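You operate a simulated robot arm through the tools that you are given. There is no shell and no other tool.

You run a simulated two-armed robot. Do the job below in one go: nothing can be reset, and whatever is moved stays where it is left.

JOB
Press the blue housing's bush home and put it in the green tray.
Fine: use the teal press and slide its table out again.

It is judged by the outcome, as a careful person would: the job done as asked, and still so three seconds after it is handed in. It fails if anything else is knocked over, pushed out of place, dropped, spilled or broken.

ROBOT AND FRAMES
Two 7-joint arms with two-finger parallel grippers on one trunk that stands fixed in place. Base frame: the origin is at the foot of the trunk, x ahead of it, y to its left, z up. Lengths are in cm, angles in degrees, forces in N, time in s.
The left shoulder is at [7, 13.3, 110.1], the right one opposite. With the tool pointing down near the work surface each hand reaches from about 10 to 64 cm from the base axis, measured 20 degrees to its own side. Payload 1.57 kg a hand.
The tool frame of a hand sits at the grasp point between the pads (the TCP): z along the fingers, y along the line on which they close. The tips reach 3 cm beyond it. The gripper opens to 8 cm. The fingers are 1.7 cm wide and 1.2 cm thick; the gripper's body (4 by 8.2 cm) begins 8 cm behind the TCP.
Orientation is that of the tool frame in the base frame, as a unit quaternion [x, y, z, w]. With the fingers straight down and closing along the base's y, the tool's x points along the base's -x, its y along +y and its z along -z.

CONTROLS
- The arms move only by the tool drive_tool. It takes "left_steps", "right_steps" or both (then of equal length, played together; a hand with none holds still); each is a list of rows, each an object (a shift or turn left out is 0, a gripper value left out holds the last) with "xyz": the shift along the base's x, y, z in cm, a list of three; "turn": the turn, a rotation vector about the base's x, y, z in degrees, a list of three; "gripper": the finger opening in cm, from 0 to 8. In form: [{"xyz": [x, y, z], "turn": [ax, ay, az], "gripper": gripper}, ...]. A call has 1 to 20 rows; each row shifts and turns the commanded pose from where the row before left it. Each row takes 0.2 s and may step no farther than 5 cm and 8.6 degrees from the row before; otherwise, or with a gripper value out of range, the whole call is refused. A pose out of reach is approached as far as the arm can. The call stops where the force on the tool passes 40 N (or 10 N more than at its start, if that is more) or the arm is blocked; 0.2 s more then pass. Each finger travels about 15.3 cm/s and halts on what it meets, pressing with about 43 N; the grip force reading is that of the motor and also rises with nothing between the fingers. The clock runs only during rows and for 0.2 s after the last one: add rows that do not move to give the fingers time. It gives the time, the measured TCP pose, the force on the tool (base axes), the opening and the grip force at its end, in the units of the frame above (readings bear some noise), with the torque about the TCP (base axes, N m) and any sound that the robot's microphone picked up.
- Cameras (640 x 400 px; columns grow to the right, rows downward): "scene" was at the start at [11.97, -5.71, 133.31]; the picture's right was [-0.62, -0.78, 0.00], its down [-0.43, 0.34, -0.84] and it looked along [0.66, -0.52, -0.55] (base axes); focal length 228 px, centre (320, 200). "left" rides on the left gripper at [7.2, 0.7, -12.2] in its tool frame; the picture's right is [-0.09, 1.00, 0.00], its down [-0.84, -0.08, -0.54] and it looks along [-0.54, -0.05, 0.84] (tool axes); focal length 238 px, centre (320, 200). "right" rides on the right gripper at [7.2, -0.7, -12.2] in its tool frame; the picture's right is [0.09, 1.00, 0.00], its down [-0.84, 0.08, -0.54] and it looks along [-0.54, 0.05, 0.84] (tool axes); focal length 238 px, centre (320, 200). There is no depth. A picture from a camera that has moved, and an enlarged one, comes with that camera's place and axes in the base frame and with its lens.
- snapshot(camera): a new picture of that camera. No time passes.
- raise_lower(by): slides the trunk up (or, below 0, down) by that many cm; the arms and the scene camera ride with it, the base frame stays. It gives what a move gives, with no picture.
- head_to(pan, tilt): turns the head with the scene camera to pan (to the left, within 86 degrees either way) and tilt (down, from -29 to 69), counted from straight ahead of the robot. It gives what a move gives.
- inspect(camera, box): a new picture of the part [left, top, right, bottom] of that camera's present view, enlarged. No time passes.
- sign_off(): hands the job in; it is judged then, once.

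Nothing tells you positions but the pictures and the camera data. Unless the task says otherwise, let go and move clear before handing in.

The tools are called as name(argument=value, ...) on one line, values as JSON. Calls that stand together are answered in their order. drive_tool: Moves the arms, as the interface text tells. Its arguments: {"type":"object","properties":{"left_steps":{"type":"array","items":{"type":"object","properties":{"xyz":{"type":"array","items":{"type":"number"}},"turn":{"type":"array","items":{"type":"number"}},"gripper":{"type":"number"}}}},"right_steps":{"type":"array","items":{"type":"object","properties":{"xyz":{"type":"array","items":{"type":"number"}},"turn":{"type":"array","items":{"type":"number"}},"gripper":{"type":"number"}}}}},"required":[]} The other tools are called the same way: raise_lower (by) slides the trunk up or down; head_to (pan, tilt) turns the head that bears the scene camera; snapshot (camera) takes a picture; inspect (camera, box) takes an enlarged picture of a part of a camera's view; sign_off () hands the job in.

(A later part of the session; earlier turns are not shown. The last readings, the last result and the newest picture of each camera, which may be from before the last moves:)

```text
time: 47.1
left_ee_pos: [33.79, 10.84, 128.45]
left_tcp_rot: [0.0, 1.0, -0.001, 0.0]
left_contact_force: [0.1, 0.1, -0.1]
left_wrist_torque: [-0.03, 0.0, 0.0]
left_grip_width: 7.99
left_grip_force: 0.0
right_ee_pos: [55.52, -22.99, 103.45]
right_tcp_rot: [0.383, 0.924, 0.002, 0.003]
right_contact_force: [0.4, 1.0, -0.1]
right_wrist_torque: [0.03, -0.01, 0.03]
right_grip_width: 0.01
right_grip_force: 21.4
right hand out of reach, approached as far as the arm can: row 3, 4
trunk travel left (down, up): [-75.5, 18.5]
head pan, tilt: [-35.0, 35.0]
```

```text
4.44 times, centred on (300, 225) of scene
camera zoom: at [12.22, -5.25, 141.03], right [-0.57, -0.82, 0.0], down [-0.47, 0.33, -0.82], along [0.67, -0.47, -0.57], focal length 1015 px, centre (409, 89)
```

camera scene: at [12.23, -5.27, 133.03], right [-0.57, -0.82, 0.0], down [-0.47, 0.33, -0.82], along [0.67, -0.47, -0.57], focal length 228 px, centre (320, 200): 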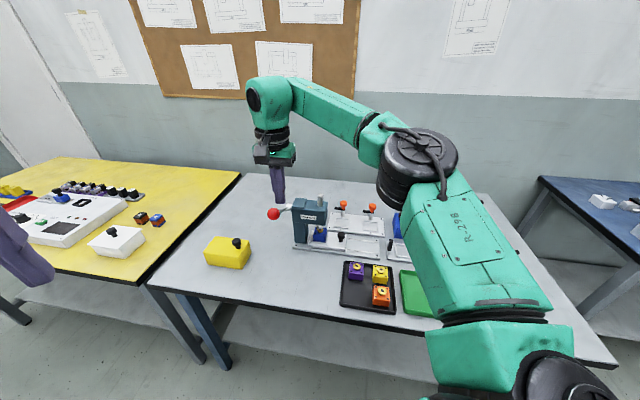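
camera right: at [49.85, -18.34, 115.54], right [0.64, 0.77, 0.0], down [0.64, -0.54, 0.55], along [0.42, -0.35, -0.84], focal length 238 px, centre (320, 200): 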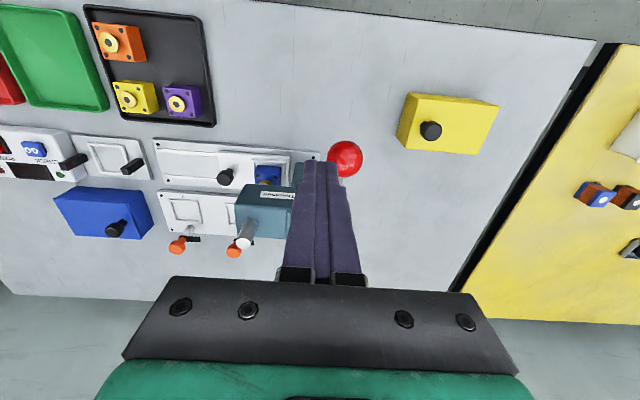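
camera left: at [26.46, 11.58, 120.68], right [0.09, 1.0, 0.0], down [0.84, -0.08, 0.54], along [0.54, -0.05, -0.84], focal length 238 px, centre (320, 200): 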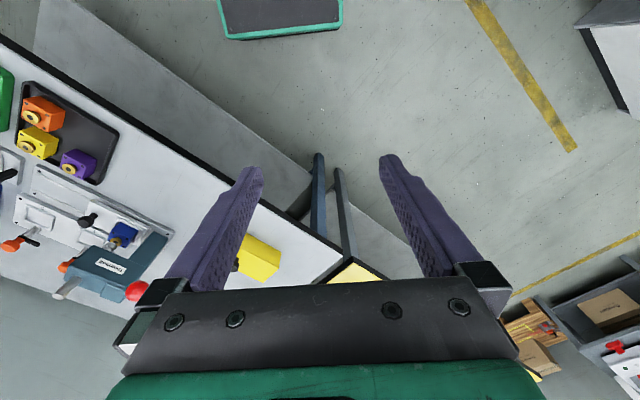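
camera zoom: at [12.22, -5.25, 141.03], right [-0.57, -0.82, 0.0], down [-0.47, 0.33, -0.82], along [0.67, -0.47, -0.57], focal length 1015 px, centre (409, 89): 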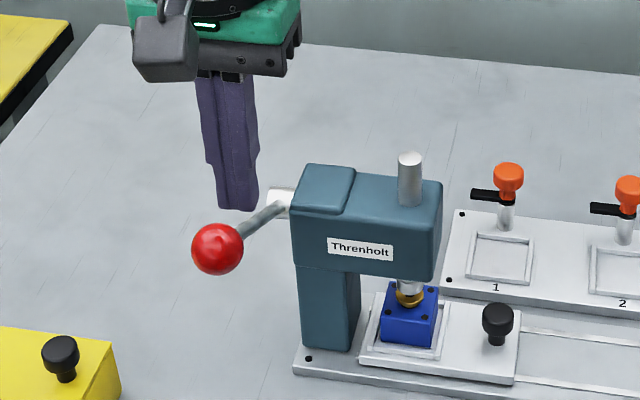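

Reach seems limited by the wrist yaw here. Yaw doesn't matter for pushing a ball with closed fingertips, so I'll turn the hand closer to the arm's own direction and try again.

drive_tool(right_steps=[{"turn": [0, 0, 8]}, {"turn": [0, 0, 8]}, {"turn": [0, 0, 8]}, {"turn": [0, 0, 8]}, {"xyz": [0.6, 0.2, 0]}, {"xyz": [0.6, 0.2, 0]}, {"xyz": [0.5, 0.2, 0]}, {"xyz": [0, 0, 0]}])

snapshot(camera="right")

inspect(camera="scene", box=[240, 180, 360, 270])

```text
time: 48.9
left_ee_pos: [33.66, 10.9, 128.51]
left_tcp_rot: [0.001, 1.0, 0.0, 0.0]
left_contact_force: [0.4, 0.5, -0.3]
left_wrist_torque: [-0.02, 0.02, 0.0]
left_grip_width: 7.99
left_grip_force: 0.1
right_ee_pos: [55.33, -23.02, 103.55]
right_tcp_rot: [0.114, 0.993, 0.003, 0.002]
right_contact_force: [0.2, -0.4, 1.0]
right_wrist_torque: [-0.01, 0.03, 0.01]
right_grip_width: 0.0
right_grip_force: 21.1
right hand out of reach, approached as far as the arm can: row 5, 6, 7
trunk travel left (down, up): [-75.5, 18.5]
head pan, tilt: [-35.0, 35.0]
```

```text
taken
camera right: at [48.23, -21.96, 115.58], right [0.14, 0.99, 0.0], down [0.83, -0.12, 0.55], along [0.54, -0.07, -0.84], focal length 238 px, centre (320, 200)
```

right: 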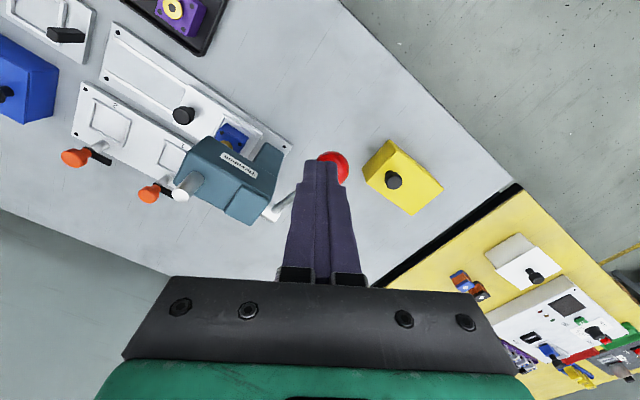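

```text
4.44 times, centred on (300, 225) of scene
camera zoom: at [12.21, -5.25, 141.04], right [-0.57, -0.82, 0.0], down [-0.47, 0.33, -0.82], along [0.67, -0.47, -0.57], focal length 1015 px, centre (409, 89)
```

zoom: 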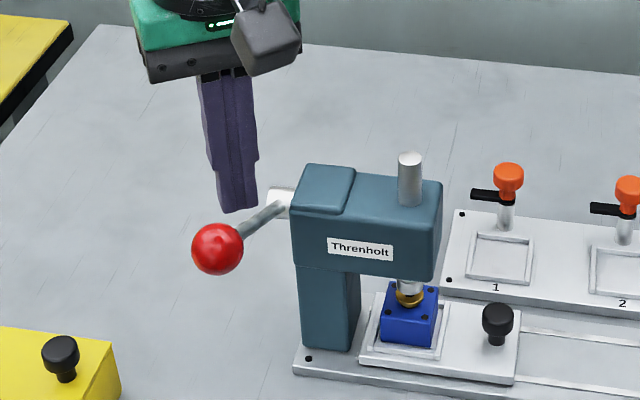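

Yaw makes no difference, so the shortfall is about 2 cm of plain reach. I'll lower the trunk 6 cm and tilt the fingers about 16° outward, which brings the wrist back within range.

drive_tool(right_steps=[{"xyz": [-0.5, 0, 2]}, {"xyz": [-0.5, 0, 2]}, {"xyz": [0, 0, 2]}, {"xyz": [0, 0, 1]}, {"xyz": [0, 0, 0]}])

raise_lower(by=-6)

drive_tool(right_steps=[{"turn": [0, -8, 0]}, {"turn": [0, -8, 0]}, {"xyz": [0.8, 0.2, 0]}, {"xyz": [0.8, 0.2, 0]}, {"xyz": [0.8, 0.2, 0]}, {"xyz": [0, 0, 0]}])

snapshot(camera="right")

inspect(camera="scene", box=[240, 160, 360, 250])

```text
time: 50.1
left_ee_pos: [33.73, 11.01, 128.51]
left_tcp_rot: [0.0, 1.0, 0.0, 0.001]
left_contact_force: [0.2, 0.4, -0.6]
left_wrist_torque: [0.02, 0.0, -0.01]
left_grip_width: 7.98
left_grip_force: 0.1
right_ee_pos: [54.49, -23.03, 110.39]
right_tcp_rot: [0.114, 0.993, 0.001, 0.002]
right_contact_force: [0.5, 1.1, 0.4]
right_wrist_torque: [0.01, -0.04, -0.01]
right_grip_width: 0.0
right_grip_force: 21.1
trunk travel left (down, up): [-75.5, 18.5]
head pan, tilt: [-35.0, 35.0]
```

```text
time: 51.1
left_ee_pos: [33.7, 10.9, 122.4]
left_tcp_rot: [0.0, 1.0, 0.001, 0.001]
left_contact_force: [-0.2, -0.6, -0.4]
left_wrist_torque: [-0.02, 0.05, 0.02]
left_grip_width: 7.98
left_grip_force: 0.0
right_ee_pos: [54.4, -22.87, 104.6]
right_tcp_rot: [0.114, 0.994, 0.001, 0.002]
right_contact_force: [0.5, 0.5, -0.8]
right_wrist_torque: [0.01, 0.0, 0.0]
right_grip_width: 0.02
right_grip_force: 21.1
trunk travel left (down, up): [-69.5, 24.5]
head pan, tilt: [-35.0, 35.0]
```

```text
time: 52.5
left_ee_pos: [33.83, 10.79, 122.44]
left_tcp_rot: [0.0, 1.0, 0.0, -0.001]
left_contact_force: [0.0, 0.3, 0.7]
left_wrist_torque: [0.0, 0.02, 0.0]
left_grip_width: 8.01
left_grip_force: 0.1
right_ee_pos: [56.81, -22.26, 104.47]
right_tcp_rot: [0.113, 0.984, 0.017, 0.14]
right_contact_force: [-0.3, 0.0, -0.1]
right_wrist_torque: [-0.01, 0.0, -0.02]
right_grip_width: 0.0
right_grip_force: 21.5
trunk travel left (down, up): [-69.5, 24.5]
head pan, tilt: [-35.0, 35.0]
```

```text
taken
camera right: at [46.58, -21.33, 114.05], right [0.13, 0.99, 0.04], down [0.65, -0.12, 0.75], along [0.75, -0.07, -0.66], focal length 238 px, centre (320, 200)
```

right: 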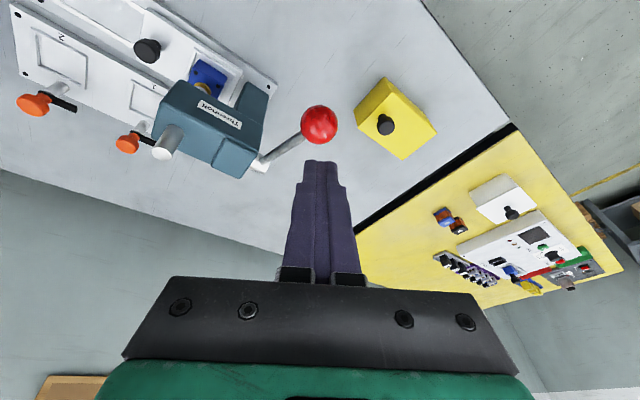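

```text
4.44 times, centred on (300, 205) of scene
camera zoom: at [12.23, -5.25, 135.03], right [-0.57, -0.82, 0.0], down [-0.47, 0.33, -0.82], along [0.67, -0.47, -0.57], focal length 1015 px, centre (409, 178)
```

zoom: 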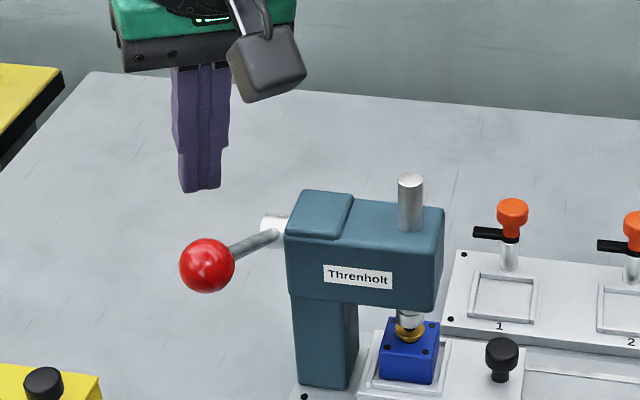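

The knob is now in reach. I'm placing the closed tips over it and easing down to contact.

drive_tool(right_steps=[{"xyz": [-0.5, 0.05, -1.2]}, {"xyz": [0, 0, -1.2]}, {"xyz": [0, 0, -0.8]}, {"xyz": [0, 0, 0]}])

inspect(camera="right", box=[240, 80, 400, 220])

inspect(camera="scene", box=[240, 160, 360, 250])

```text
time: 53.5
left_ee_pos: [33.66, 10.76, 122.43]
left_tcp_rot: [0.0, 1.0, 0.0, 0.0]
left_contact_force: [0.0, -0.1, -0.7]
left_wrist_torque: [0.01, 0.01, 0.03]
left_grip_width: 8.01
left_grip_force: 0.0
right_ee_pos: [56.35, -22.1, 101.11]
right_tcp_rot: [0.113, 0.984, 0.018, 0.139]
right_contact_force: [0.0, -0.2, 0.1]
right_wrist_torque: [0.01, 0.02, 0.0]
right_grip_width: 0.0
right_grip_force: 21.4
trunk travel left (down, up): [-69.5, 24.5]
head pan, tilt: [-35.0, 35.0]
```

```text
2.86 times, centred on (320, 150) of right
camera zoom: at [46.0, -21.21, 110.76], right [0.13, 0.99, 0.04], down [0.65, -0.12, 0.75], along [0.75, -0.07, -0.66], focal length 681 px, centre (320, 343)
```

zoom: 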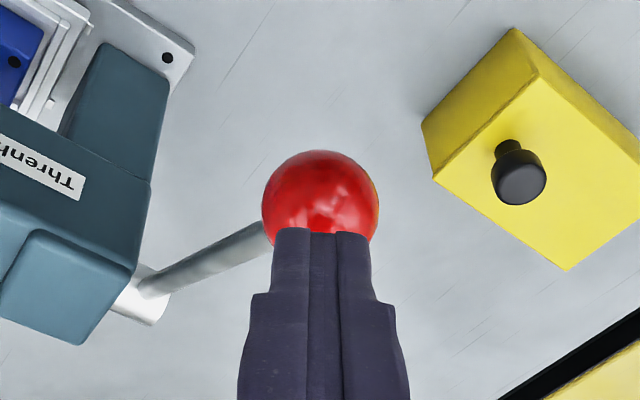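

```text
4.44 times, centred on (300, 205) of scene
camera zoom: at [12.19, -5.24, 135.04], right [-0.57, -0.82, 0.0], down [-0.47, 0.33, -0.82], along [0.67, -0.47, -0.57], focal length 1015 px, centre (409, 178)
```

zoom: 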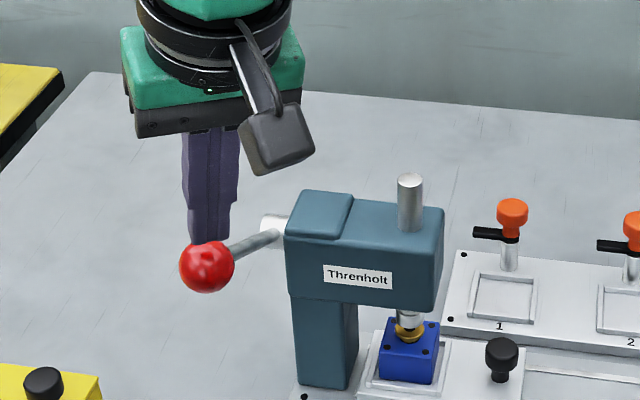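

The tips are centred on the ball. I'll push down along the arc in small steps and watch the force.

drive_tool(right_steps=[{"xyz": [0, 0, -0.4]}, {"xyz": [0, 0, -0.3]}, {"xyz": [-0.228, 0.228, -0.657]}, {"xyz": [-0.204, 0.204, -0.675]}, {"xyz": [-0.18, 0.18, -0.687]}, {"xyz": [0, 0, 0]}])

inspect(camera="right", box=[240, 80, 400, 220])

inspect(camera="scene", box=[240, 160, 360, 250])

```text
time: 54.9
left_ee_pos: [33.46, 10.91, 122.58]
left_tcp_rot: [0.0, 1.0, -0.001, 0.001]
left_contact_force: [-1.0, -1.4, 0.2]
left_wrist_torque: [-0.02, -0.03, -0.01]
left_grip_width: 8.01
left_grip_force: 0.1
right_ee_pos: [55.41, -21.55, 98.57]
right_tcp_rot: [0.112, 0.984, 0.017, 0.14]
right_contact_force: [-2.2, 2.3, 3.9]
right_wrist_torque: [0.05, 0.01, 0.03]
right_grip_width: 0.0
right_grip_force: 21.0
trunk travel left (down, up): [-69.5, 24.5]
head pan, tilt: [-35.0, 35.0]
```

```text
2.86 times, centred on (320, 150) of right
camera zoom: at [45.27, -20.53, 108.23], right [0.13, 0.99, 0.04], down [0.65, -0.12, 0.75], along [0.75, -0.07, -0.66], focal length 681 px, centre (320, 343)
```

zoom: 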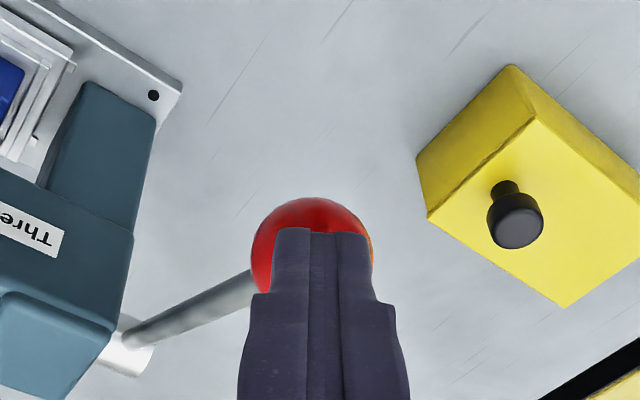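

```text
4.44 times, centred on (300, 205) of scene
camera zoom: at [12.04, -5.17, 135.06], right [-0.57, -0.82, 0.0], down [-0.47, 0.33, -0.82], along [0.67, -0.47, -0.57], focal length 1015 px, centre (409, 178)
```

zoom: 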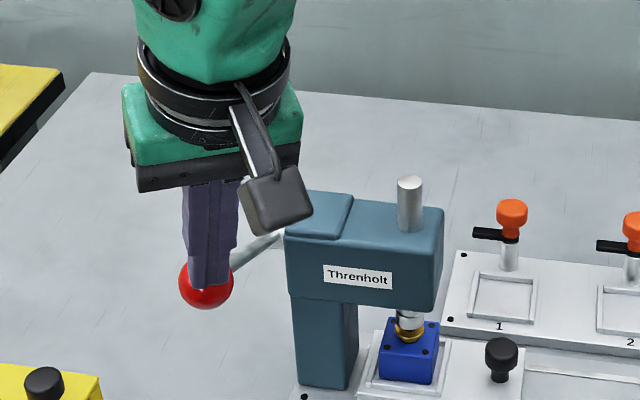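

The tip is sliding down the near side of the ball, so pushing this way isn't reliable. I'll back off, turn the hand to close along the lever's pivot axis with a slight tilt, and grasp the ball instead.

drive_tool(right_steps=[{"xyz": [-0.5, 0, 0.7]}, {"xyz": [-0.5, 0, 2]}, {"xyz": [-1, 0, 3]}, {"xyz": [-1, 0, 3], "turn": [0, 8, 0]}, {"xyz": [0, 0, 0], "turn": [0, 8, 0], "gripper": 6}, {"turn": [0, 0, -8]}, {"turn": [0, 0, -8]}, {"turn": [0, 0, -8]}, {"turn": [0, 0, -8]}, {"turn": [-5.66, -5.66, 0]}, {"turn": [-5.66, -5.66, 0]}, {"xyz": [0, 0, 0]}])

snapshot(camera="right")

inspect(camera="scene", box=[240, 160, 360, 250])

```text
time: 57.5
left_ee_pos: [33.81, 10.79, 122.52]
left_tcp_rot: [-0.001, 1.0, 0.0, 0.0]
left_contact_force: [0.1, -0.1, -0.7]
left_wrist_torque: [0.02, 0.0, 0.03]
left_grip_width: 8.02
left_grip_force: 0.1
right_ee_pos: [52.79, -21.64, 107.22]
right_tcp_rot: [0.379, 0.915, -0.052, 0.13]
right_contact_force: [-1.3, -0.1, -0.9]
right_wrist_torque: [0.01, 0.02, 0.0]
right_grip_width: 6.01
right_grip_force: 0.1
trunk travel left (down, up): [-69.5, 24.5]
head pan, tilt: [-35.0, 35.0]
```

```text
taken
camera right: at [44.98, -14.88, 116.81], right [0.64, 0.77, -0.02], down [0.51, -0.41, 0.75], along [0.57, -0.5, -0.66], focal length 238 px, centre (320, 200)
```

right: 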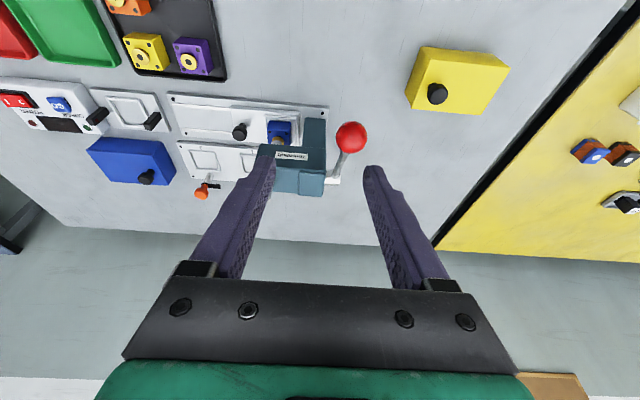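

```text
4.44 times, centred on (300, 205) of scene
camera zoom: at [12.26, -5.3, 135.03], right [-0.57, -0.82, 0.0], down [-0.47, 0.33, -0.82], along [0.67, -0.47, -0.57], focal length 1015 px, centre (409, 178)
```

zoom: 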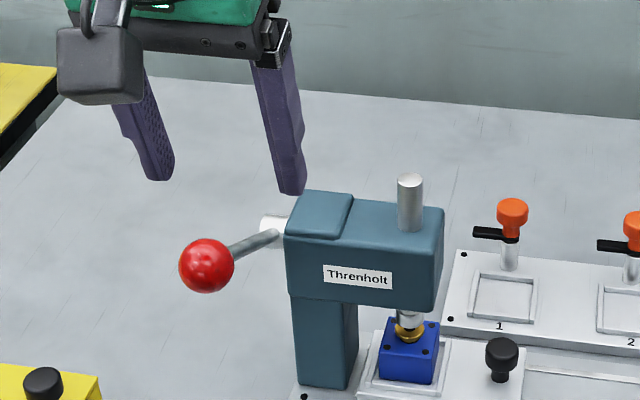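

The lever sprang back to its start, so it returns on its own. I'm approaching the ball, at about (57.5, -22.1, 95.8), along the tilted finger direction with the gripper open.

drive_tool(right_steps=[{"xyz": [1.1, 0.3, -1.5]}, {"xyz": [1.1, 0.3, -1.6]}, {"xyz": [1.1, 0.3, -1.6]}, {"xyz": [0.3, -0.3, -1.5]}, {"xyz": [0, 0, 0]}])

snapshot(camera="right")

inspect(camera="scene", box=[240, 160, 360, 250])

```text
time: 58.7
left_ee_pos: [33.69, 10.84, 122.42]
left_tcp_rot: [-0.001, 1.0, 0.0, 0.001]
left_contact_force: [-0.3, 0.2, 0.1]
left_wrist_torque: [0.03, 0.03, -0.01]
left_grip_width: 8.01
left_grip_force: 0.0
right_ee_pos: [56.34, -21.08, 101.02]
right_tcp_rot: [0.379, 0.915, -0.053, 0.131]
right_contact_force: [0.4, 0.7, 0.6]
right_wrist_torque: [-0.01, -0.01, 0.01]
right_grip_width: 6.01
right_grip_force: 0.1
trunk travel left (down, up): [-69.5, 24.5]
head pan, tilt: [-35.0, 35.0]
```

```text
taken
camera right: at [48.56, -14.17, 110.65], right [0.64, 0.77, -0.02], down [0.51, -0.41, 0.75], along [0.57, -0.5, -0.66], focal length 238 px, centre (320, 200)
```

right: 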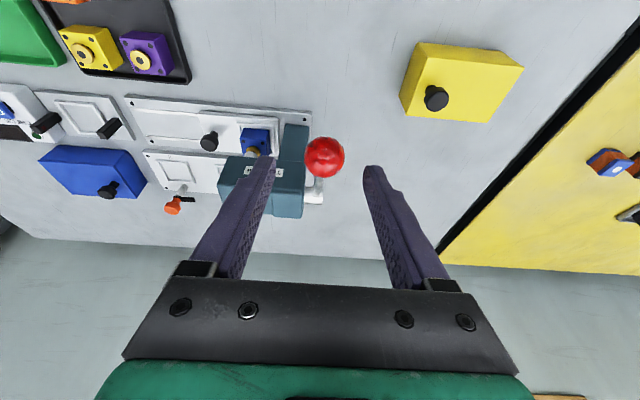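

```text
4.44 times, centred on (300, 205) of scene
camera zoom: at [12.19, -5.24, 135.04], right [-0.57, -0.82, 0.0], down [-0.47, 0.33, -0.82], along [0.67, -0.47, -0.57], focal length 1015 px, centre (409, 178)
```

zoom: 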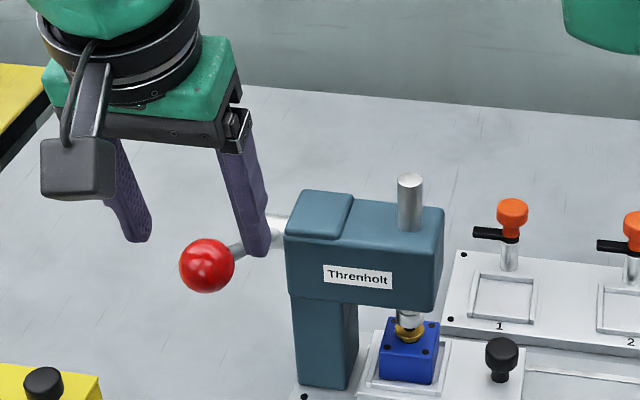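

The ball is on the finger axis. Moving in and closing on it.

drive_tool(right_steps=[{"xyz": [0.4, -0.1, -1.25]}, {"xyz": [0.28, -0.23, -1.25]}, {"xyz": [0.28, -0.23, -1.25]}, {"xyz": [0.27, -0.23, -1.25]}, {"xyz": [0, 0, 0]}])

inspect(camera="right", box=[220, 100, 420, 240])

inspect(camera="scene", box=[240, 160, 360, 250])

```text
time: 59.9
left_ee_pos: [33.72, 10.9, 122.47]
left_tcp_rot: [0.0, 1.0, 0.0, 0.0]
left_contact_force: [0.4, -0.8, 0.3]
left_wrist_torque: [0.03, 0.0, 0.03]
left_grip_width: 8.01
left_grip_force: 0.1
right_ee_pos: [57.17, -22.04, 96.05]
right_tcp_rot: [0.379, 0.915, -0.052, 0.131]
right_contact_force: [-1.4, 0.4, 0.8]
right_wrist_torque: [-0.02, 0.0, 0.0]
right_grip_width: 6.02
right_grip_force: 0.2
right hand out of reach, approached as far as the arm can: row 4
trunk travel left (down, up): [-69.5, 24.5]
head pan, tilt: [-35.0, 35.0]
```

```text
2.86 times, centred on (320, 170) of right
camera zoom: at [49.37, -15.25, 105.6], right [0.64, 0.77, -0.02], down [0.51, -0.41, 0.75], along [0.57, -0.49, -0.66], focal length 681 px, centre (320, 286)
```

zoom: 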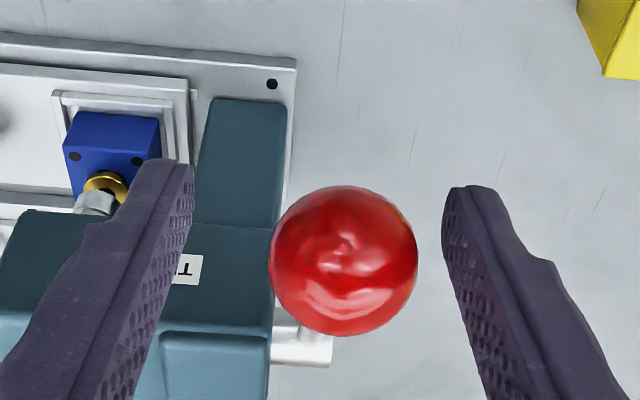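

```text
4.44 times, centred on (300, 205) of scene
camera zoom: at [12.2, -5.23, 135.04], right [-0.57, -0.82, 0.0], down [-0.47, 0.33, -0.82], along [0.67, -0.47, -0.57], focal length 1015 px, centre (409, 178)
```

zoom: 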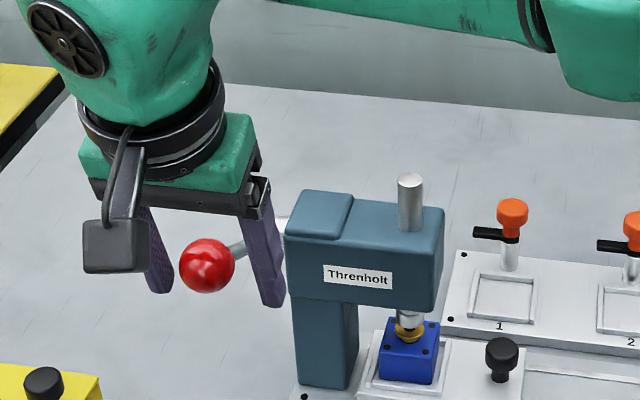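

The fingers straddle the ball with it about 0.45 cm off-centre. I'll add a bit more tilt for reach, centre and close.

drive_tool(right_steps=[{"turn": [-5.66, -5.66, 0]}, {"xyz": [0.33, 0.33, 0]}, {"xyz": [0, 0, 0]}])

inspect(camera="right", box=[220, 100, 420, 240])

```text
time: 60.7
left_ee_pos: [33.74, 10.81, 122.53]
left_tcp_rot: [0.0, 1.0, 0.0, 0.0]
left_contact_force: [0.1, -1.1, -0.1]
left_wrist_torque: [-0.03, -0.01, 0.0]
left_grip_width: 7.99
left_grip_force: 0.1
right_ee_pos: [57.38, -21.76, 96.12]
right_tcp_rot: [0.374, 0.903, -0.077, 0.194]
right_contact_force: [-0.5, -0.6, -0.3]
right_wrist_torque: [-0.01, 0.02, 0.0]
right_grip_width: 6.03
right_grip_force: 0.1
trunk travel left (down, up): [-69.5, 24.5]
head pan, tilt: [-35.0, 35.0]
```

```text
2.86 times, centred on (320, 170) of right
camera zoom: at [48.86, -14.01, 104.11], right [0.64, 0.76, -0.03], down [0.43, -0.33, 0.84], along [0.63, -0.55, -0.54], focal length 681 px, centre (320, 286)
```

zoom: 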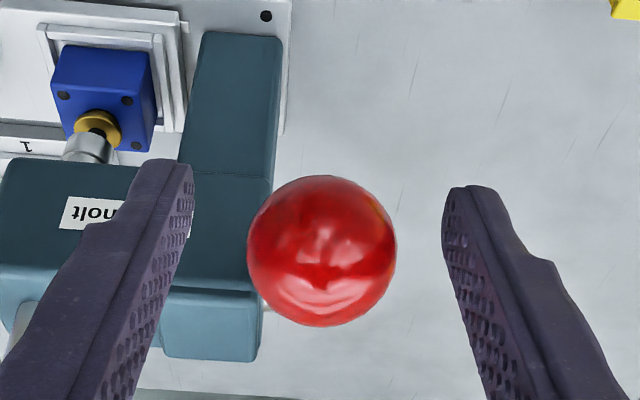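

The ball is centred. Closing the grip on it.

drive_tool(right_steps=[{"gripper": 2.5}, {"xyz": [0, 0, 0]}, {"xyz": [0, 0, 0]}])

inspect(camera="right", box=[220, 100, 420, 240])

```text
time: 61.5
left_ee_pos: [33.8, 10.81, 122.34]
left_tcp_rot: [0.0, 1.0, 0.0, -0.001]
left_contact_force: [-0.1, 0.8, -0.9]
left_wrist_torque: [0.02, -0.01, 0.0]
left_grip_width: 8.0
left_grip_force: 0.0
right_ee_pos: [57.48, -21.68, 95.98]
right_tcp_rot: [0.374, 0.903, -0.079, 0.195]
right_contact_force: [2.9, 1.6, 1.5]
right_wrist_torque: [-0.03, -0.12, 0.07]
right_grip_width: 3.3
right_grip_force: 41.4
trunk travel left (down, up): [-69.5, 24.5]
head pan, tilt: [-35.0, 35.0]
```

```text
2.86 times, centred on (320, 170) of right
camera zoom: at [48.87, -13.93, 104.13], right [0.64, 0.76, -0.03], down [0.43, -0.33, 0.84], along [0.63, -0.55, -0.54], focal length 681 px, centre (320, 286)
```

zoom: 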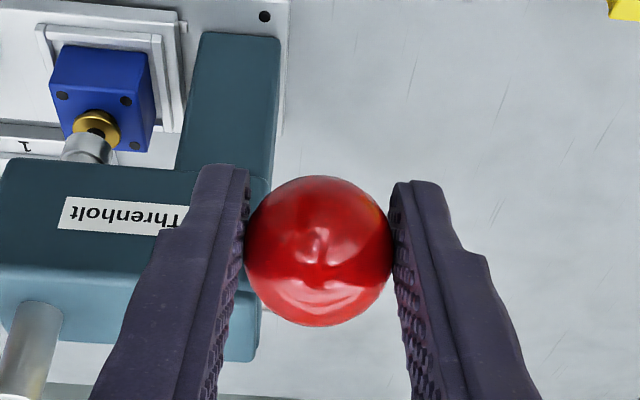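

The ball is gripped at 3.3 cm. Pulling the lever down along its arc in stages.

drive_tool(right_steps=[{"xyz": [-0.303, 0.303, -0.91]}, {"xyz": [-0.259, 0.259, -0.936]}, {"xyz": [-0.212, 0.212, -0.959]}, {"xyz": [0, 0, 0]}])

inspect(camera="right", box=[220, 100, 420, 240])

inspect(camera="scene", box=[240, 160, 360, 250])

```text
time: 62.5
left_ee_pos: [33.98, 11.16, 122.4]
left_tcp_rot: [0.0, 1.0, -0.002, -0.001]
left_contact_force: [-0.3, 0.2, 0.2]
left_wrist_torque: [-0.02, 0.03, 0.0]
left_grip_width: 8.0
left_grip_force: 0.0
right_ee_pos: [56.67, -20.79, 93.28]
right_tcp_rot: [0.373, 0.904, -0.077, 0.195]
right_contact_force: [14.7, 8.7, 9.6]
right_wrist_torque: [-0.72, -1.08, 0.14]
right_grip_width: 3.31
right_grip_force: 40.3
right hand out of reach, approached as far as the arm can: row 3
trunk travel left (down, up): [-69.5, 24.5]
head pan, tilt: [-35.0, 35.0]
```

```text
2.86 times, centred on (320, 170) of right
camera zoom: at [47.97, -13.09, 101.47], right [0.64, 0.77, -0.03], down [0.43, -0.33, 0.84], along [0.63, -0.55, -0.54], focal length 681 px, centre (320, 286)
```

zoom: 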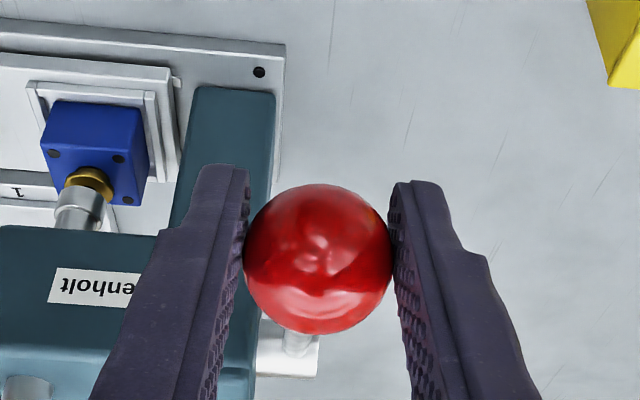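

```text
4.44 times, centred on (300, 205) of scene
camera zoom: at [12.41, -4.88, 135.04], right [-0.57, -0.82, 0.0], down [-0.47, 0.33, -0.82], along [0.67, -0.47, -0.57], focal length 1015 px, centre (409, 178)
```

zoom: 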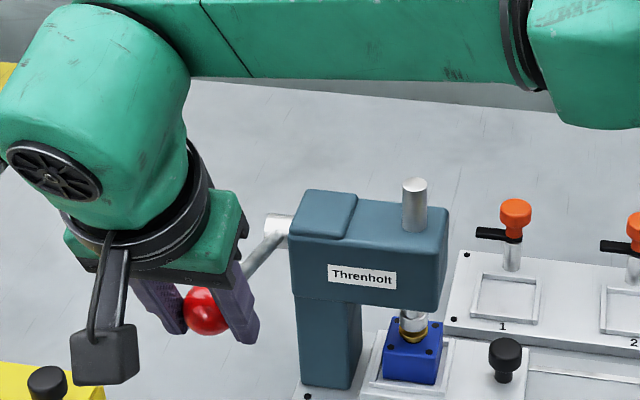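

The lever moves, but the arm is at its reach limit with this tilt. I'll return the lever gently, release it, and re-grip with the hand leaning the other way so the wrist sits further inside its range.

drive_tool(right_steps=[{"xyz": [0.15, -0.15, 0.8]}, {"xyz": [0.26, -0.26, 0.9]}, {"xyz": [0.3, -0.3, 0.9]}, {"xyz": [0, 0, 0]}, {"gripper": 6}, {"xyz": [0, 0, 0]}, {"xyz": [-0.8, 0.8, 2.5]}, {"xyz": [-0.8, 0.8, 2.5]}, {"xyz": [-1.2, 0.5, 2.5]}, {"xyz": [-1, -0.5, 1], "turn": [5.66, 5.66, 0]}, {"turn": [5.66, 5.66, 0]}, {"turn": [5.66, 5.66, 0]}, {"turn": [5.3, -5.3, 0]}, {"turn": [5.3, -5.3, 0]}, {"turn": [5.3, -5.3, 0]}, {"xyz": [0, 0, 0]}])

raise_lower(by=-4)

snapshot(camera="right")

snapshot(camera="scene")

```text
time: 65.9
left_ee_pos: [33.67, 10.91, 122.54]
left_tcp_rot: [0.0, 1.0, 0.0, -0.001]
left_contact_force: [-0.1, -0.2, -0.2]
left_wrist_torque: [0.03, -0.03, 0.02]
left_grip_width: 8.01
left_grip_force: 0.0
right_ee_pos: [53.37, -20.18, 104.41]
right_tcp_rot: [0.376, 0.905, 0.183, 0.076]
right_contact_force: [-0.1, 0.9, -0.4]
right_wrist_torque: [0.05, 0.01, 0.03]
right_grip_width: 6.0
right_grip_force: 0.1
trunk travel left (down, up): [-69.5, 24.5]
head pan, tilt: [-35.0, 35.0]
```

```text
time: 66.7
left_ee_pos: [33.64, 10.8, 118.56]
left_tcp_rot: [0.0, 1.0, 0.001, -0.001]
left_contact_force: [-0.8, -0.7, 0.2]
left_wrist_torque: [0.03, 0.01, 0.02]
left_grip_width: 8.02
left_grip_force: 0.0
right_ee_pos: [53.32, -20.08, 100.34]
right_tcp_rot: [0.376, 0.905, 0.181, 0.077]
right_contact_force: [0.7, -0.4, 1.1]
right_wrist_torque: [0.0, 0.01, -0.01]
right_grip_width: 5.99
right_grip_force: 0.1
trunk travel left (down, up): [-65.5, 28.5]
head pan, tilt: [-35.0, 35.0]
```

```text
taken
camera right: at [44.46, -18.82, 111.34], right [0.59, 0.71, 0.38], down [0.49, -0.69, 0.53], along [0.64, -0.12, -0.75], focal length 238 px, centre (320, 200)
```

right: 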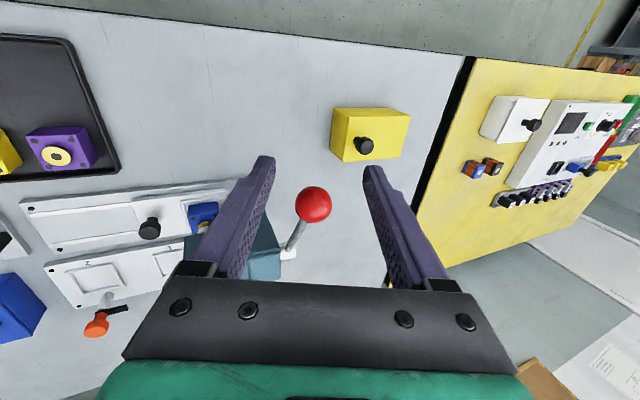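

```text
taken
camera scene: at [12.17, -5.25, 131.04], right [-0.57, -0.82, 0.0], down [-0.47, 0.33, -0.82], along [0.67, -0.47, -0.57], focal length 228 px, centre (320, 200)
```

scene: 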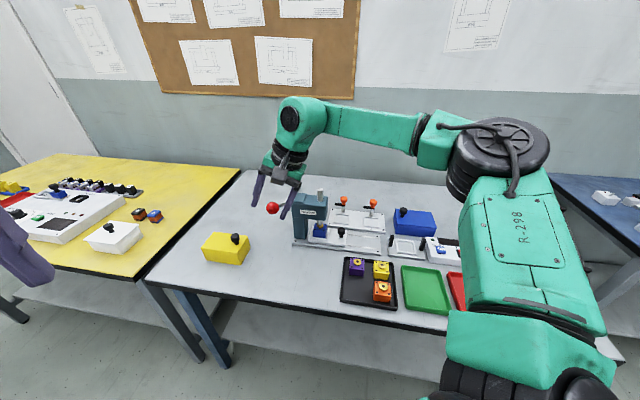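

The lean now points toward the slide direction and the ball lies between the fingers. Moving in to re-grip.

drive_tool(right_steps=[{"xyz": [0.98, -0.98, 0.3]}, {"xyz": [0.98, -0.98, 0]}, {"xyz": [0.98, -0.98, 0]}, {"xyz": [0.3, 0.3, -1]}, {"xyz": [0.3, 0.3, -1]}, {"xyz": [0, 0, 0]}])

inspect(camera="right", box=[220, 100, 420, 240])

inspect(camera="scene", box=[240, 160, 360, 250])

```text
time: 68.1
left_ee_pos: [33.67, 10.91, 118.45]
left_tcp_rot: [0.0, 1.0, 0.0, -0.001]
left_contact_force: [-0.4, 0.3, -0.1]
left_wrist_torque: [0.04, -0.03, -0.01]
left_grip_width: 7.99
left_grip_force: 0.1
right_ee_pos: [56.89, -22.54, 98.72]
right_tcp_rot: [0.375, 0.905, 0.182, 0.077]
right_contact_force: [0.6, -0.3, 0.1]
right_wrist_torque: [0.0, -0.01, 0.01]
right_grip_width: 5.98
right_grip_force: 0.1
trunk travel left (down, up): [-65.5, 28.5]
head pan, tilt: [-35.0, 35.0]
```

```text
2.86 times, centred on (320, 170) of right
camera zoom: at [48.02, -21.14, 109.67], right [0.59, 0.71, 0.38], down [0.49, -0.69, 0.53], along [0.64, -0.12, -0.75], focal length 681 px, centre (320, 286)
```

zoom: 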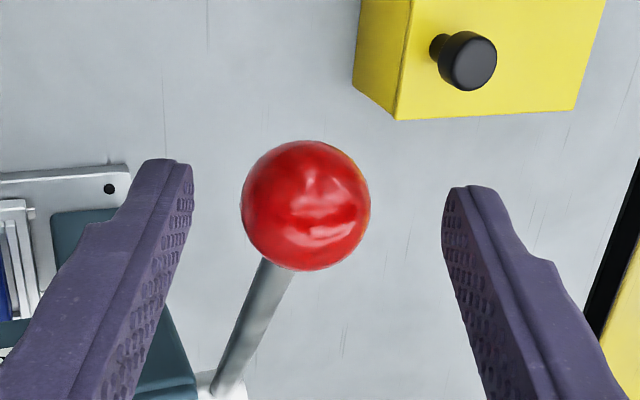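

```text
4.44 times, centred on (300, 205) of scene
camera zoom: at [12.19, -5.25, 131.04], right [-0.57, -0.82, 0.0], down [-0.47, 0.33, -0.82], along [0.67, -0.47, -0.57], focal length 1015 px, centre (409, 178)
```

zoom: 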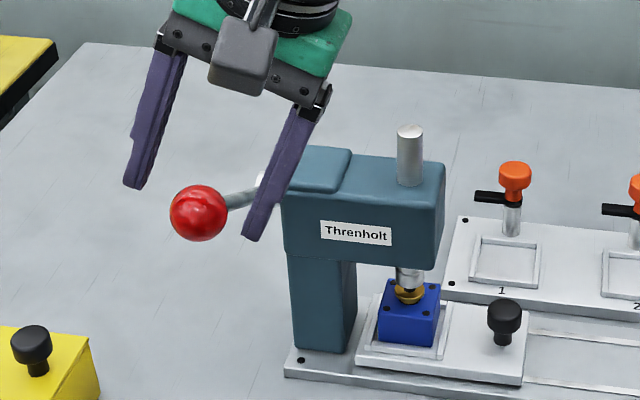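

Closing in the last 3 cm and gripping the ball.

drive_tool(right_steps=[{"xyz": [0.25, 0.05, -0.8]}, {"xyz": [0.25, 0.1, -0.8]}, {"xyz": [0.25, 0.1, -0.8]}, {"xyz": [0.2, 0.1, -0.7]}, {"xyz": [0, 0, 0]}])

inspect(camera="right", box=[220, 100, 420, 240])

```text
time: 69.3
left_ee_pos: [33.7, 10.96, 118.51]
left_tcp_rot: [0.0, 1.0, 0.001, 0.0]
left_contact_force: [0.1, 0.3, 0.2]
left_wrist_torque: [0.02, -0.01, -0.02]
left_grip_width: 8.0
left_grip_force: 0.0
right_ee_pos: [57.86, -22.21, 95.64]
right_tcp_rot: [0.376, 0.906, 0.181, 0.076]
right_contact_force: [0.4, 0.3, 0.1]
right_wrist_torque: [-0.01, -0.01, 0.01]
right_grip_width: 6.02
right_grip_force: 0.0
trunk travel left (down, up): [-65.5, 28.5]
head pan, tilt: [-35.0, 35.0]
```

```text
2.86 times, centred on (320, 170) of right
camera zoom: at [48.96, -20.86, 106.55], right [0.59, 0.71, 0.38], down [0.49, -0.69, 0.53], along [0.64, -0.12, -0.75], focal length 681 px, centre (320, 286)
```

zoom: 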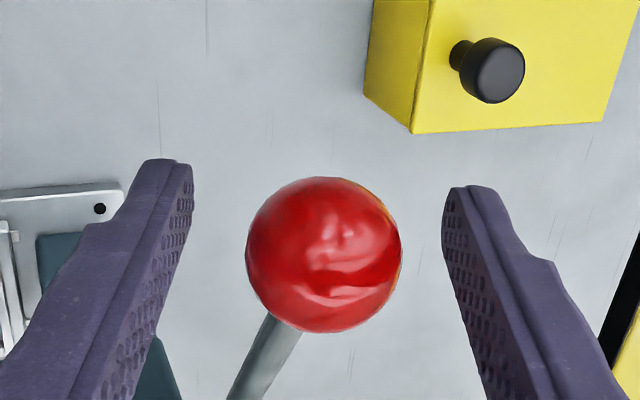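

Centred and within reach. Closing on the ball and pulling the lever down the first part of its arc.

drive_tool(right_steps=[{"gripper": 2.5}, {"xyz": [0, 0, 0]}, {"xyz": [-0.303, 0.303, -0.91]}, {"xyz": [-0.259, 0.259, -0.936]}, {"xyz": [-0.212, 0.212, -0.959]}, {"xyz": [0, 0, 0]}])

inspect(camera="right", box=[220, 100, 420, 240])

inspect(camera="scene", box=[240, 160, 360, 250])

```text
time: 70.7
left_ee_pos: [33.67, 11.06, 118.58]
left_tcp_rot: [0.001, 1.0, -0.001, 0.0]
left_contact_force: [0.0, -0.7, -0.1]
left_wrist_torque: [0.02, 0.0, 0.01]
left_grip_width: 7.98
left_grip_force: 0.1
right_ee_pos: [56.97, -21.35, 93.04]
right_tcp_rot: [0.376, 0.906, 0.181, 0.076]
right_contact_force: [5.2, 4.7, 8.8]
right_wrist_torque: [-0.61, -0.91, -0.32]
right_grip_width: 3.32
right_grip_force: 41.0
trunk travel left (down, up): [-65.5, 28.5]
head pan, tilt: [-35.0, 35.0]
```

```text
2.86 times, centred on (320, 170) of right
camera zoom: at [48.14, -19.87, 103.86], right [0.58, 0.71, 0.38], down [0.49, -0.69, 0.53], along [0.65, -0.12, -0.75], focal length 681 px, centre (320, 286)
```

zoom: 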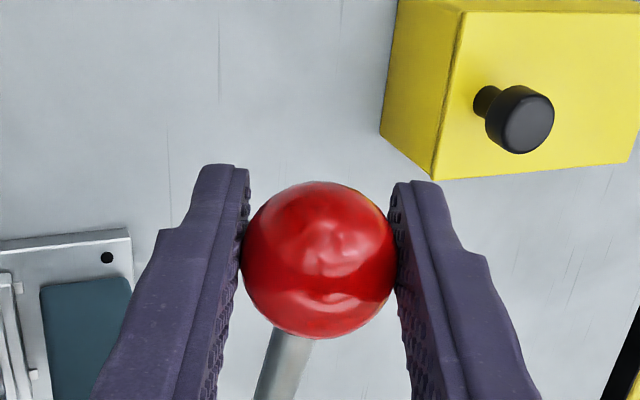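

```text
4.44 times, centred on (300, 205) of scene
camera zoom: at [12.13, -5.01, 131.06], right [-0.57, -0.82, 0.0], down [-0.47, 0.33, -0.82], along [0.67, -0.47, -0.57], focal length 1015 px, centre (409, 178)
```

zoom: 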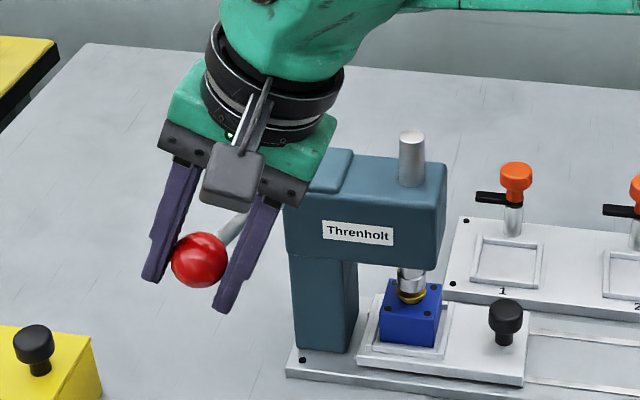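

The force is modest (about 9 N) and the lever follows. Continuing down the arc.

drive_tool(right_steps=[{"xyz": [-0.163, 0.163, -0.979]}, {"xyz": [-0.115, 0.115, -0.991]}, {"xyz": [-0.065, 0.065, -1.0]}, {"xyz": [0, 0, 0]}])

inspect(camera="right", box=[220, 100, 420, 240])

inspect(camera="scene", box=[240, 160, 360, 250])

```text
time: 71.7
left_ee_pos: [33.42, 11.29, 118.49]
left_tcp_rot: [0.0, 1.0, -0.002, 0.001]
left_contact_force: [-0.5, -0.7, 0.4]
left_wrist_torque: [0.03, 0.01, -0.02]
left_grip_width: 8.0
left_grip_force: 0.0
right_ee_pos: [56.64, -20.79, 90.09]
right_tcp_rot: [0.376, 0.905, 0.181, 0.078]
right_contact_force: [-0.1, 11.5, 9.1]
right_wrist_torque: [-0.47, -0.74, -0.19]
right_grip_width: 3.31
right_grip_force: 40.9
trunk travel left (down, up): [-65.5, 28.5]
head pan, tilt: [-35.0, 35.0]
```

```text
2.86 times, centred on (320, 170) of right
camera zoom: at [47.72, -19.37, 100.96], right [0.58, 0.72, 0.38], down [0.49, -0.69, 0.53], along [0.65, -0.12, -0.75], focal length 681 px, centre (320, 286)
```

zoom: 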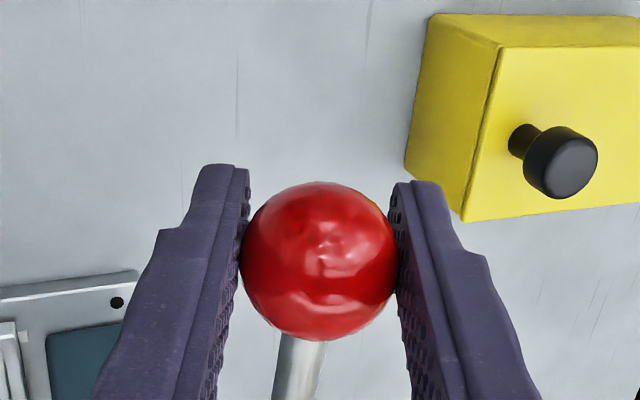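

```text
4.44 times, centred on (300, 205) of scene
camera zoom: at [11.96, -4.81, 131.08], right [-0.57, -0.82, 0.0], down [-0.47, 0.33, -0.82], along [0.67, -0.47, -0.57], focal length 1015 px, centre (409, 178)
```

zoom: 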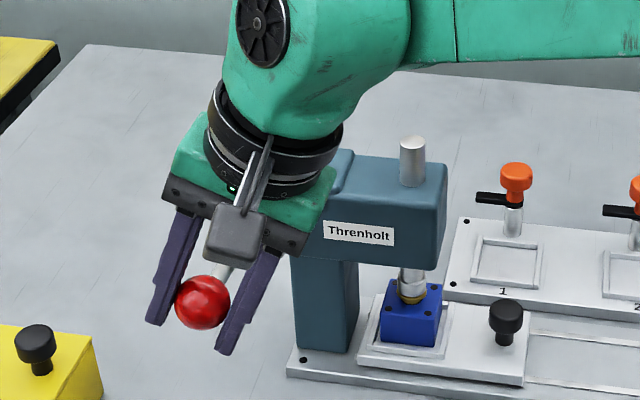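

From the measured points the true radius is about 13 cm, so I'll adjust the arc and continue down.

drive_tool(right_steps=[{"xyz": [-0.13, 0.13, -1.0]}, {"xyz": [0.016, -0.016, -1.0]}, {"xyz": [0.071, -0.071, -1.0]}, {"xyz": [0, 0, 0]}])

inspect(camera="right", box=[220, 100, 420, 240])

inspect(camera="scene", box=[240, 160, 360, 250])

```text
time: 72.7
left_ee_pos: [33.45, 11.37, 118.56]
left_tcp_rot: [0.0, 1.0, -0.002, 0.001]
left_contact_force: [0.6, -0.5, 0.8]
left_wrist_torque: [-0.01, -0.01, -0.02]
left_grip_width: 7.99
left_grip_force: 0.0
right_ee_pos: [56.52, -20.69, 87.12]
right_tcp_rot: [0.375, 0.906, 0.181, 0.079]
right_contact_force: [1.0, 11.4, 15.0]
right_wrist_torque: [-0.71, -0.76, -0.39]
right_grip_width: 3.31
right_grip_force: 41.2
trunk travel left (down, up): [-65.5, 28.5]
head pan, tilt: [-35.0, 35.0]
```

```text
2.86 times, centred on (320, 170) of right
camera zoom: at [47.69, -19.28, 97.99], right [0.58, 0.71, 0.38], down [0.49, -0.69, 0.54], along [0.65, -0.12, -0.75], focal length 681 px, centre (320, 286)
```

zoom: 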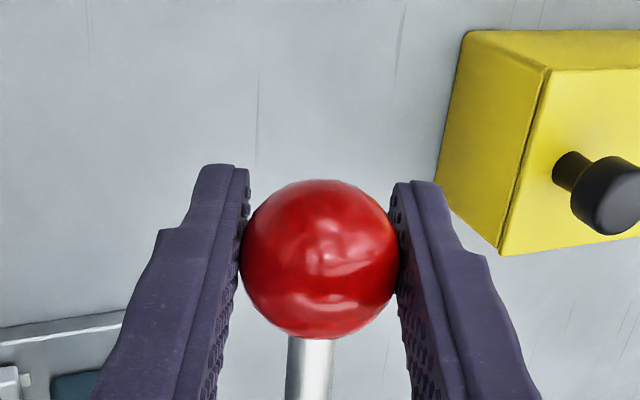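

```text
4.44 times, centred on (300, 205) of scene
camera zoom: at [11.9, -4.79, 131.09], right [-0.57, -0.82, 0.0], down [-0.47, 0.33, -0.82], along [0.67, -0.47, -0.57], focal length 1015 px, centre (409, 178)
```

zoom: 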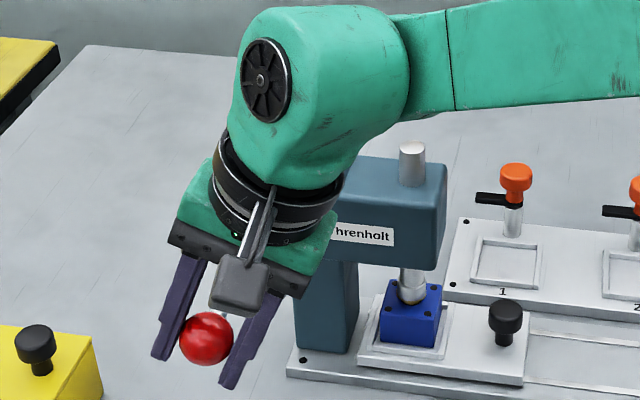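

Resistance is rising (15 N) as the bush goes in. Zooming in before continuing.

inspect(camera="scene", box=[315, 210, 355, 245])

drive_tool(right_steps=[{"xyz": [0.06, -0.06, -0.6]}, {"xyz": [0.08, -0.08, -0.6]}, {"xyz": [0, 0, 0]}])

inspect(camera="scene", box=[315, 210, 355, 245])

```text
11.43 times, centred on (335, 228) of scene
camera zoom: at [11.9, -4.79, 131.09], right [-0.57, -0.82, 0.0], down [-0.47, 0.33, -0.82], along [0.67, -0.47, -0.57], focal length 2610 px, centre (149, -114)
```

zoom: 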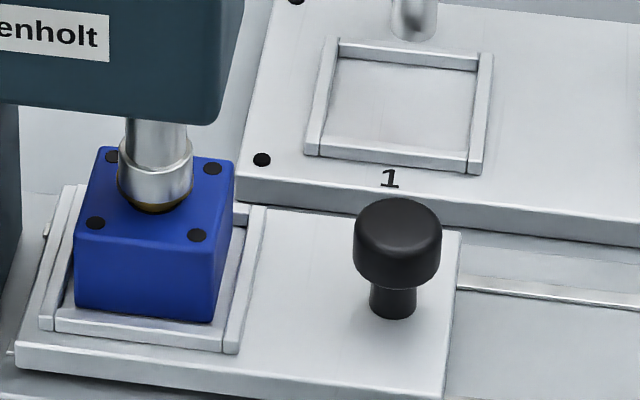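

```text
time: 73.5
left_ee_pos: [33.29, 11.45, 118.58]
left_tcp_rot: [0.0, 1.0, -0.002, 0.001]
left_contact_force: [0.2, 0.3, 0.6]
left_wrist_torque: [0.01, -0.01, 0.01]
left_grip_width: 7.99
left_grip_force: 0.2
right_ee_pos: [56.67, -20.65, 85.94]
right_tcp_rot: [0.375, 0.906, 0.181, 0.079]
right_contact_force: [2.8, 13.1, 17.1]
right_wrist_torque: [-0.63, -0.72, -0.25]
right_grip_width: 3.29
right_grip_force: 42.1
trunk travel left (down, up): [-65.5, 28.5]
head pan, tilt: [-35.0, 35.0]
```

```text
11.43 times, centred on (335, 228) of scene
camera zoom: at [11.89, -4.75, 131.09], right [-0.57, -0.82, 0.0], down [-0.47, 0.33, -0.82], along [0.67, -0.47, -0.57], focal length 2610 px, centre (149, -114)
```

zoom: 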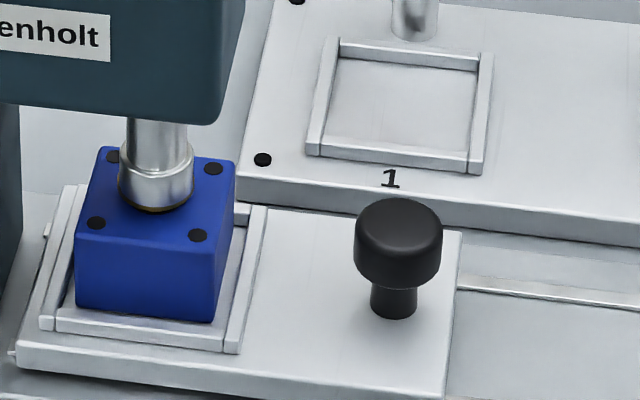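

Only a thin gold sliver remains under the ram. Continuing in small steps until it bottoms out.

drive_tool(right_steps=[{"xyz": [0.06, -0.06, -0.5]}, {"xyz": [0.08, -0.08, -0.5]}, {"xyz": [0, 0, 0]}])

inspect(camera="scene", box=[315, 210, 355, 245])

inspect(camera="right", box=[220, 100, 420, 240])

```text
time: 74.3
left_ee_pos: [33.44, 11.41, 118.53]
left_tcp_rot: [0.0, 1.0, -0.003, 0.0]
left_contact_force: [-1.6, -0.2, -0.1]
left_wrist_torque: [0.01, 0.0, -0.03]
left_grip_width: 8.02
left_grip_force: 0.0
right_ee_pos: [56.77, -20.72, 85.01]
right_tcp_rot: [0.376, 0.905, 0.181, 0.079]
right_contact_force: [3.1, 15.5, 16.8]
right_wrist_torque: [-0.59, -0.7, -0.35]
right_grip_width: 3.34
right_grip_force: 41.5
trunk travel left (down, up): [-65.5, 28.5]
head pan, tilt: [-35.0, 35.0]
```

```text
11.43 times, centred on (335, 228) of scene
camera zoom: at [11.92, -4.68, 131.09], right [-0.57, -0.82, 0.0], down [-0.47, 0.33, -0.82], along [0.67, -0.47, -0.57], focal length 2610 px, centre (149, -114)
```

zoom: 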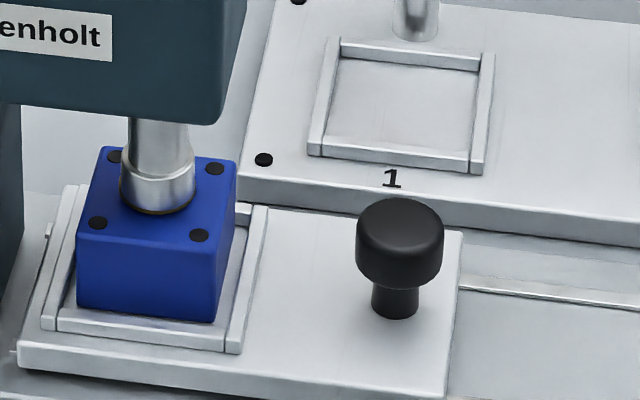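

```text
2.86 times, centred on (320, 170) of right
camera zoom: at [47.93, -19.45, 95.81], right [0.58, 0.72, 0.39], down [0.49, -0.69, 0.54], along [0.65, -0.12, -0.75], focal length 681 px, centre (320, 286)
```

zoom: 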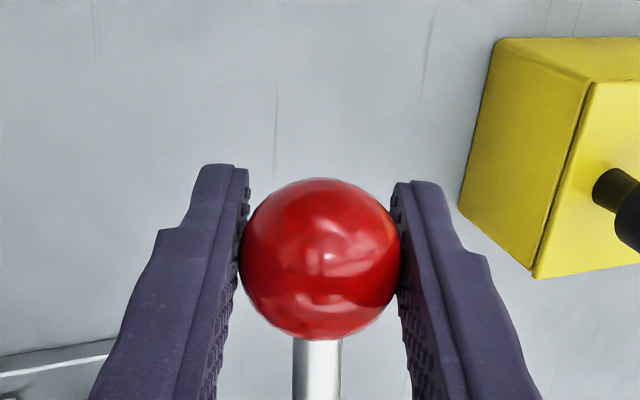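

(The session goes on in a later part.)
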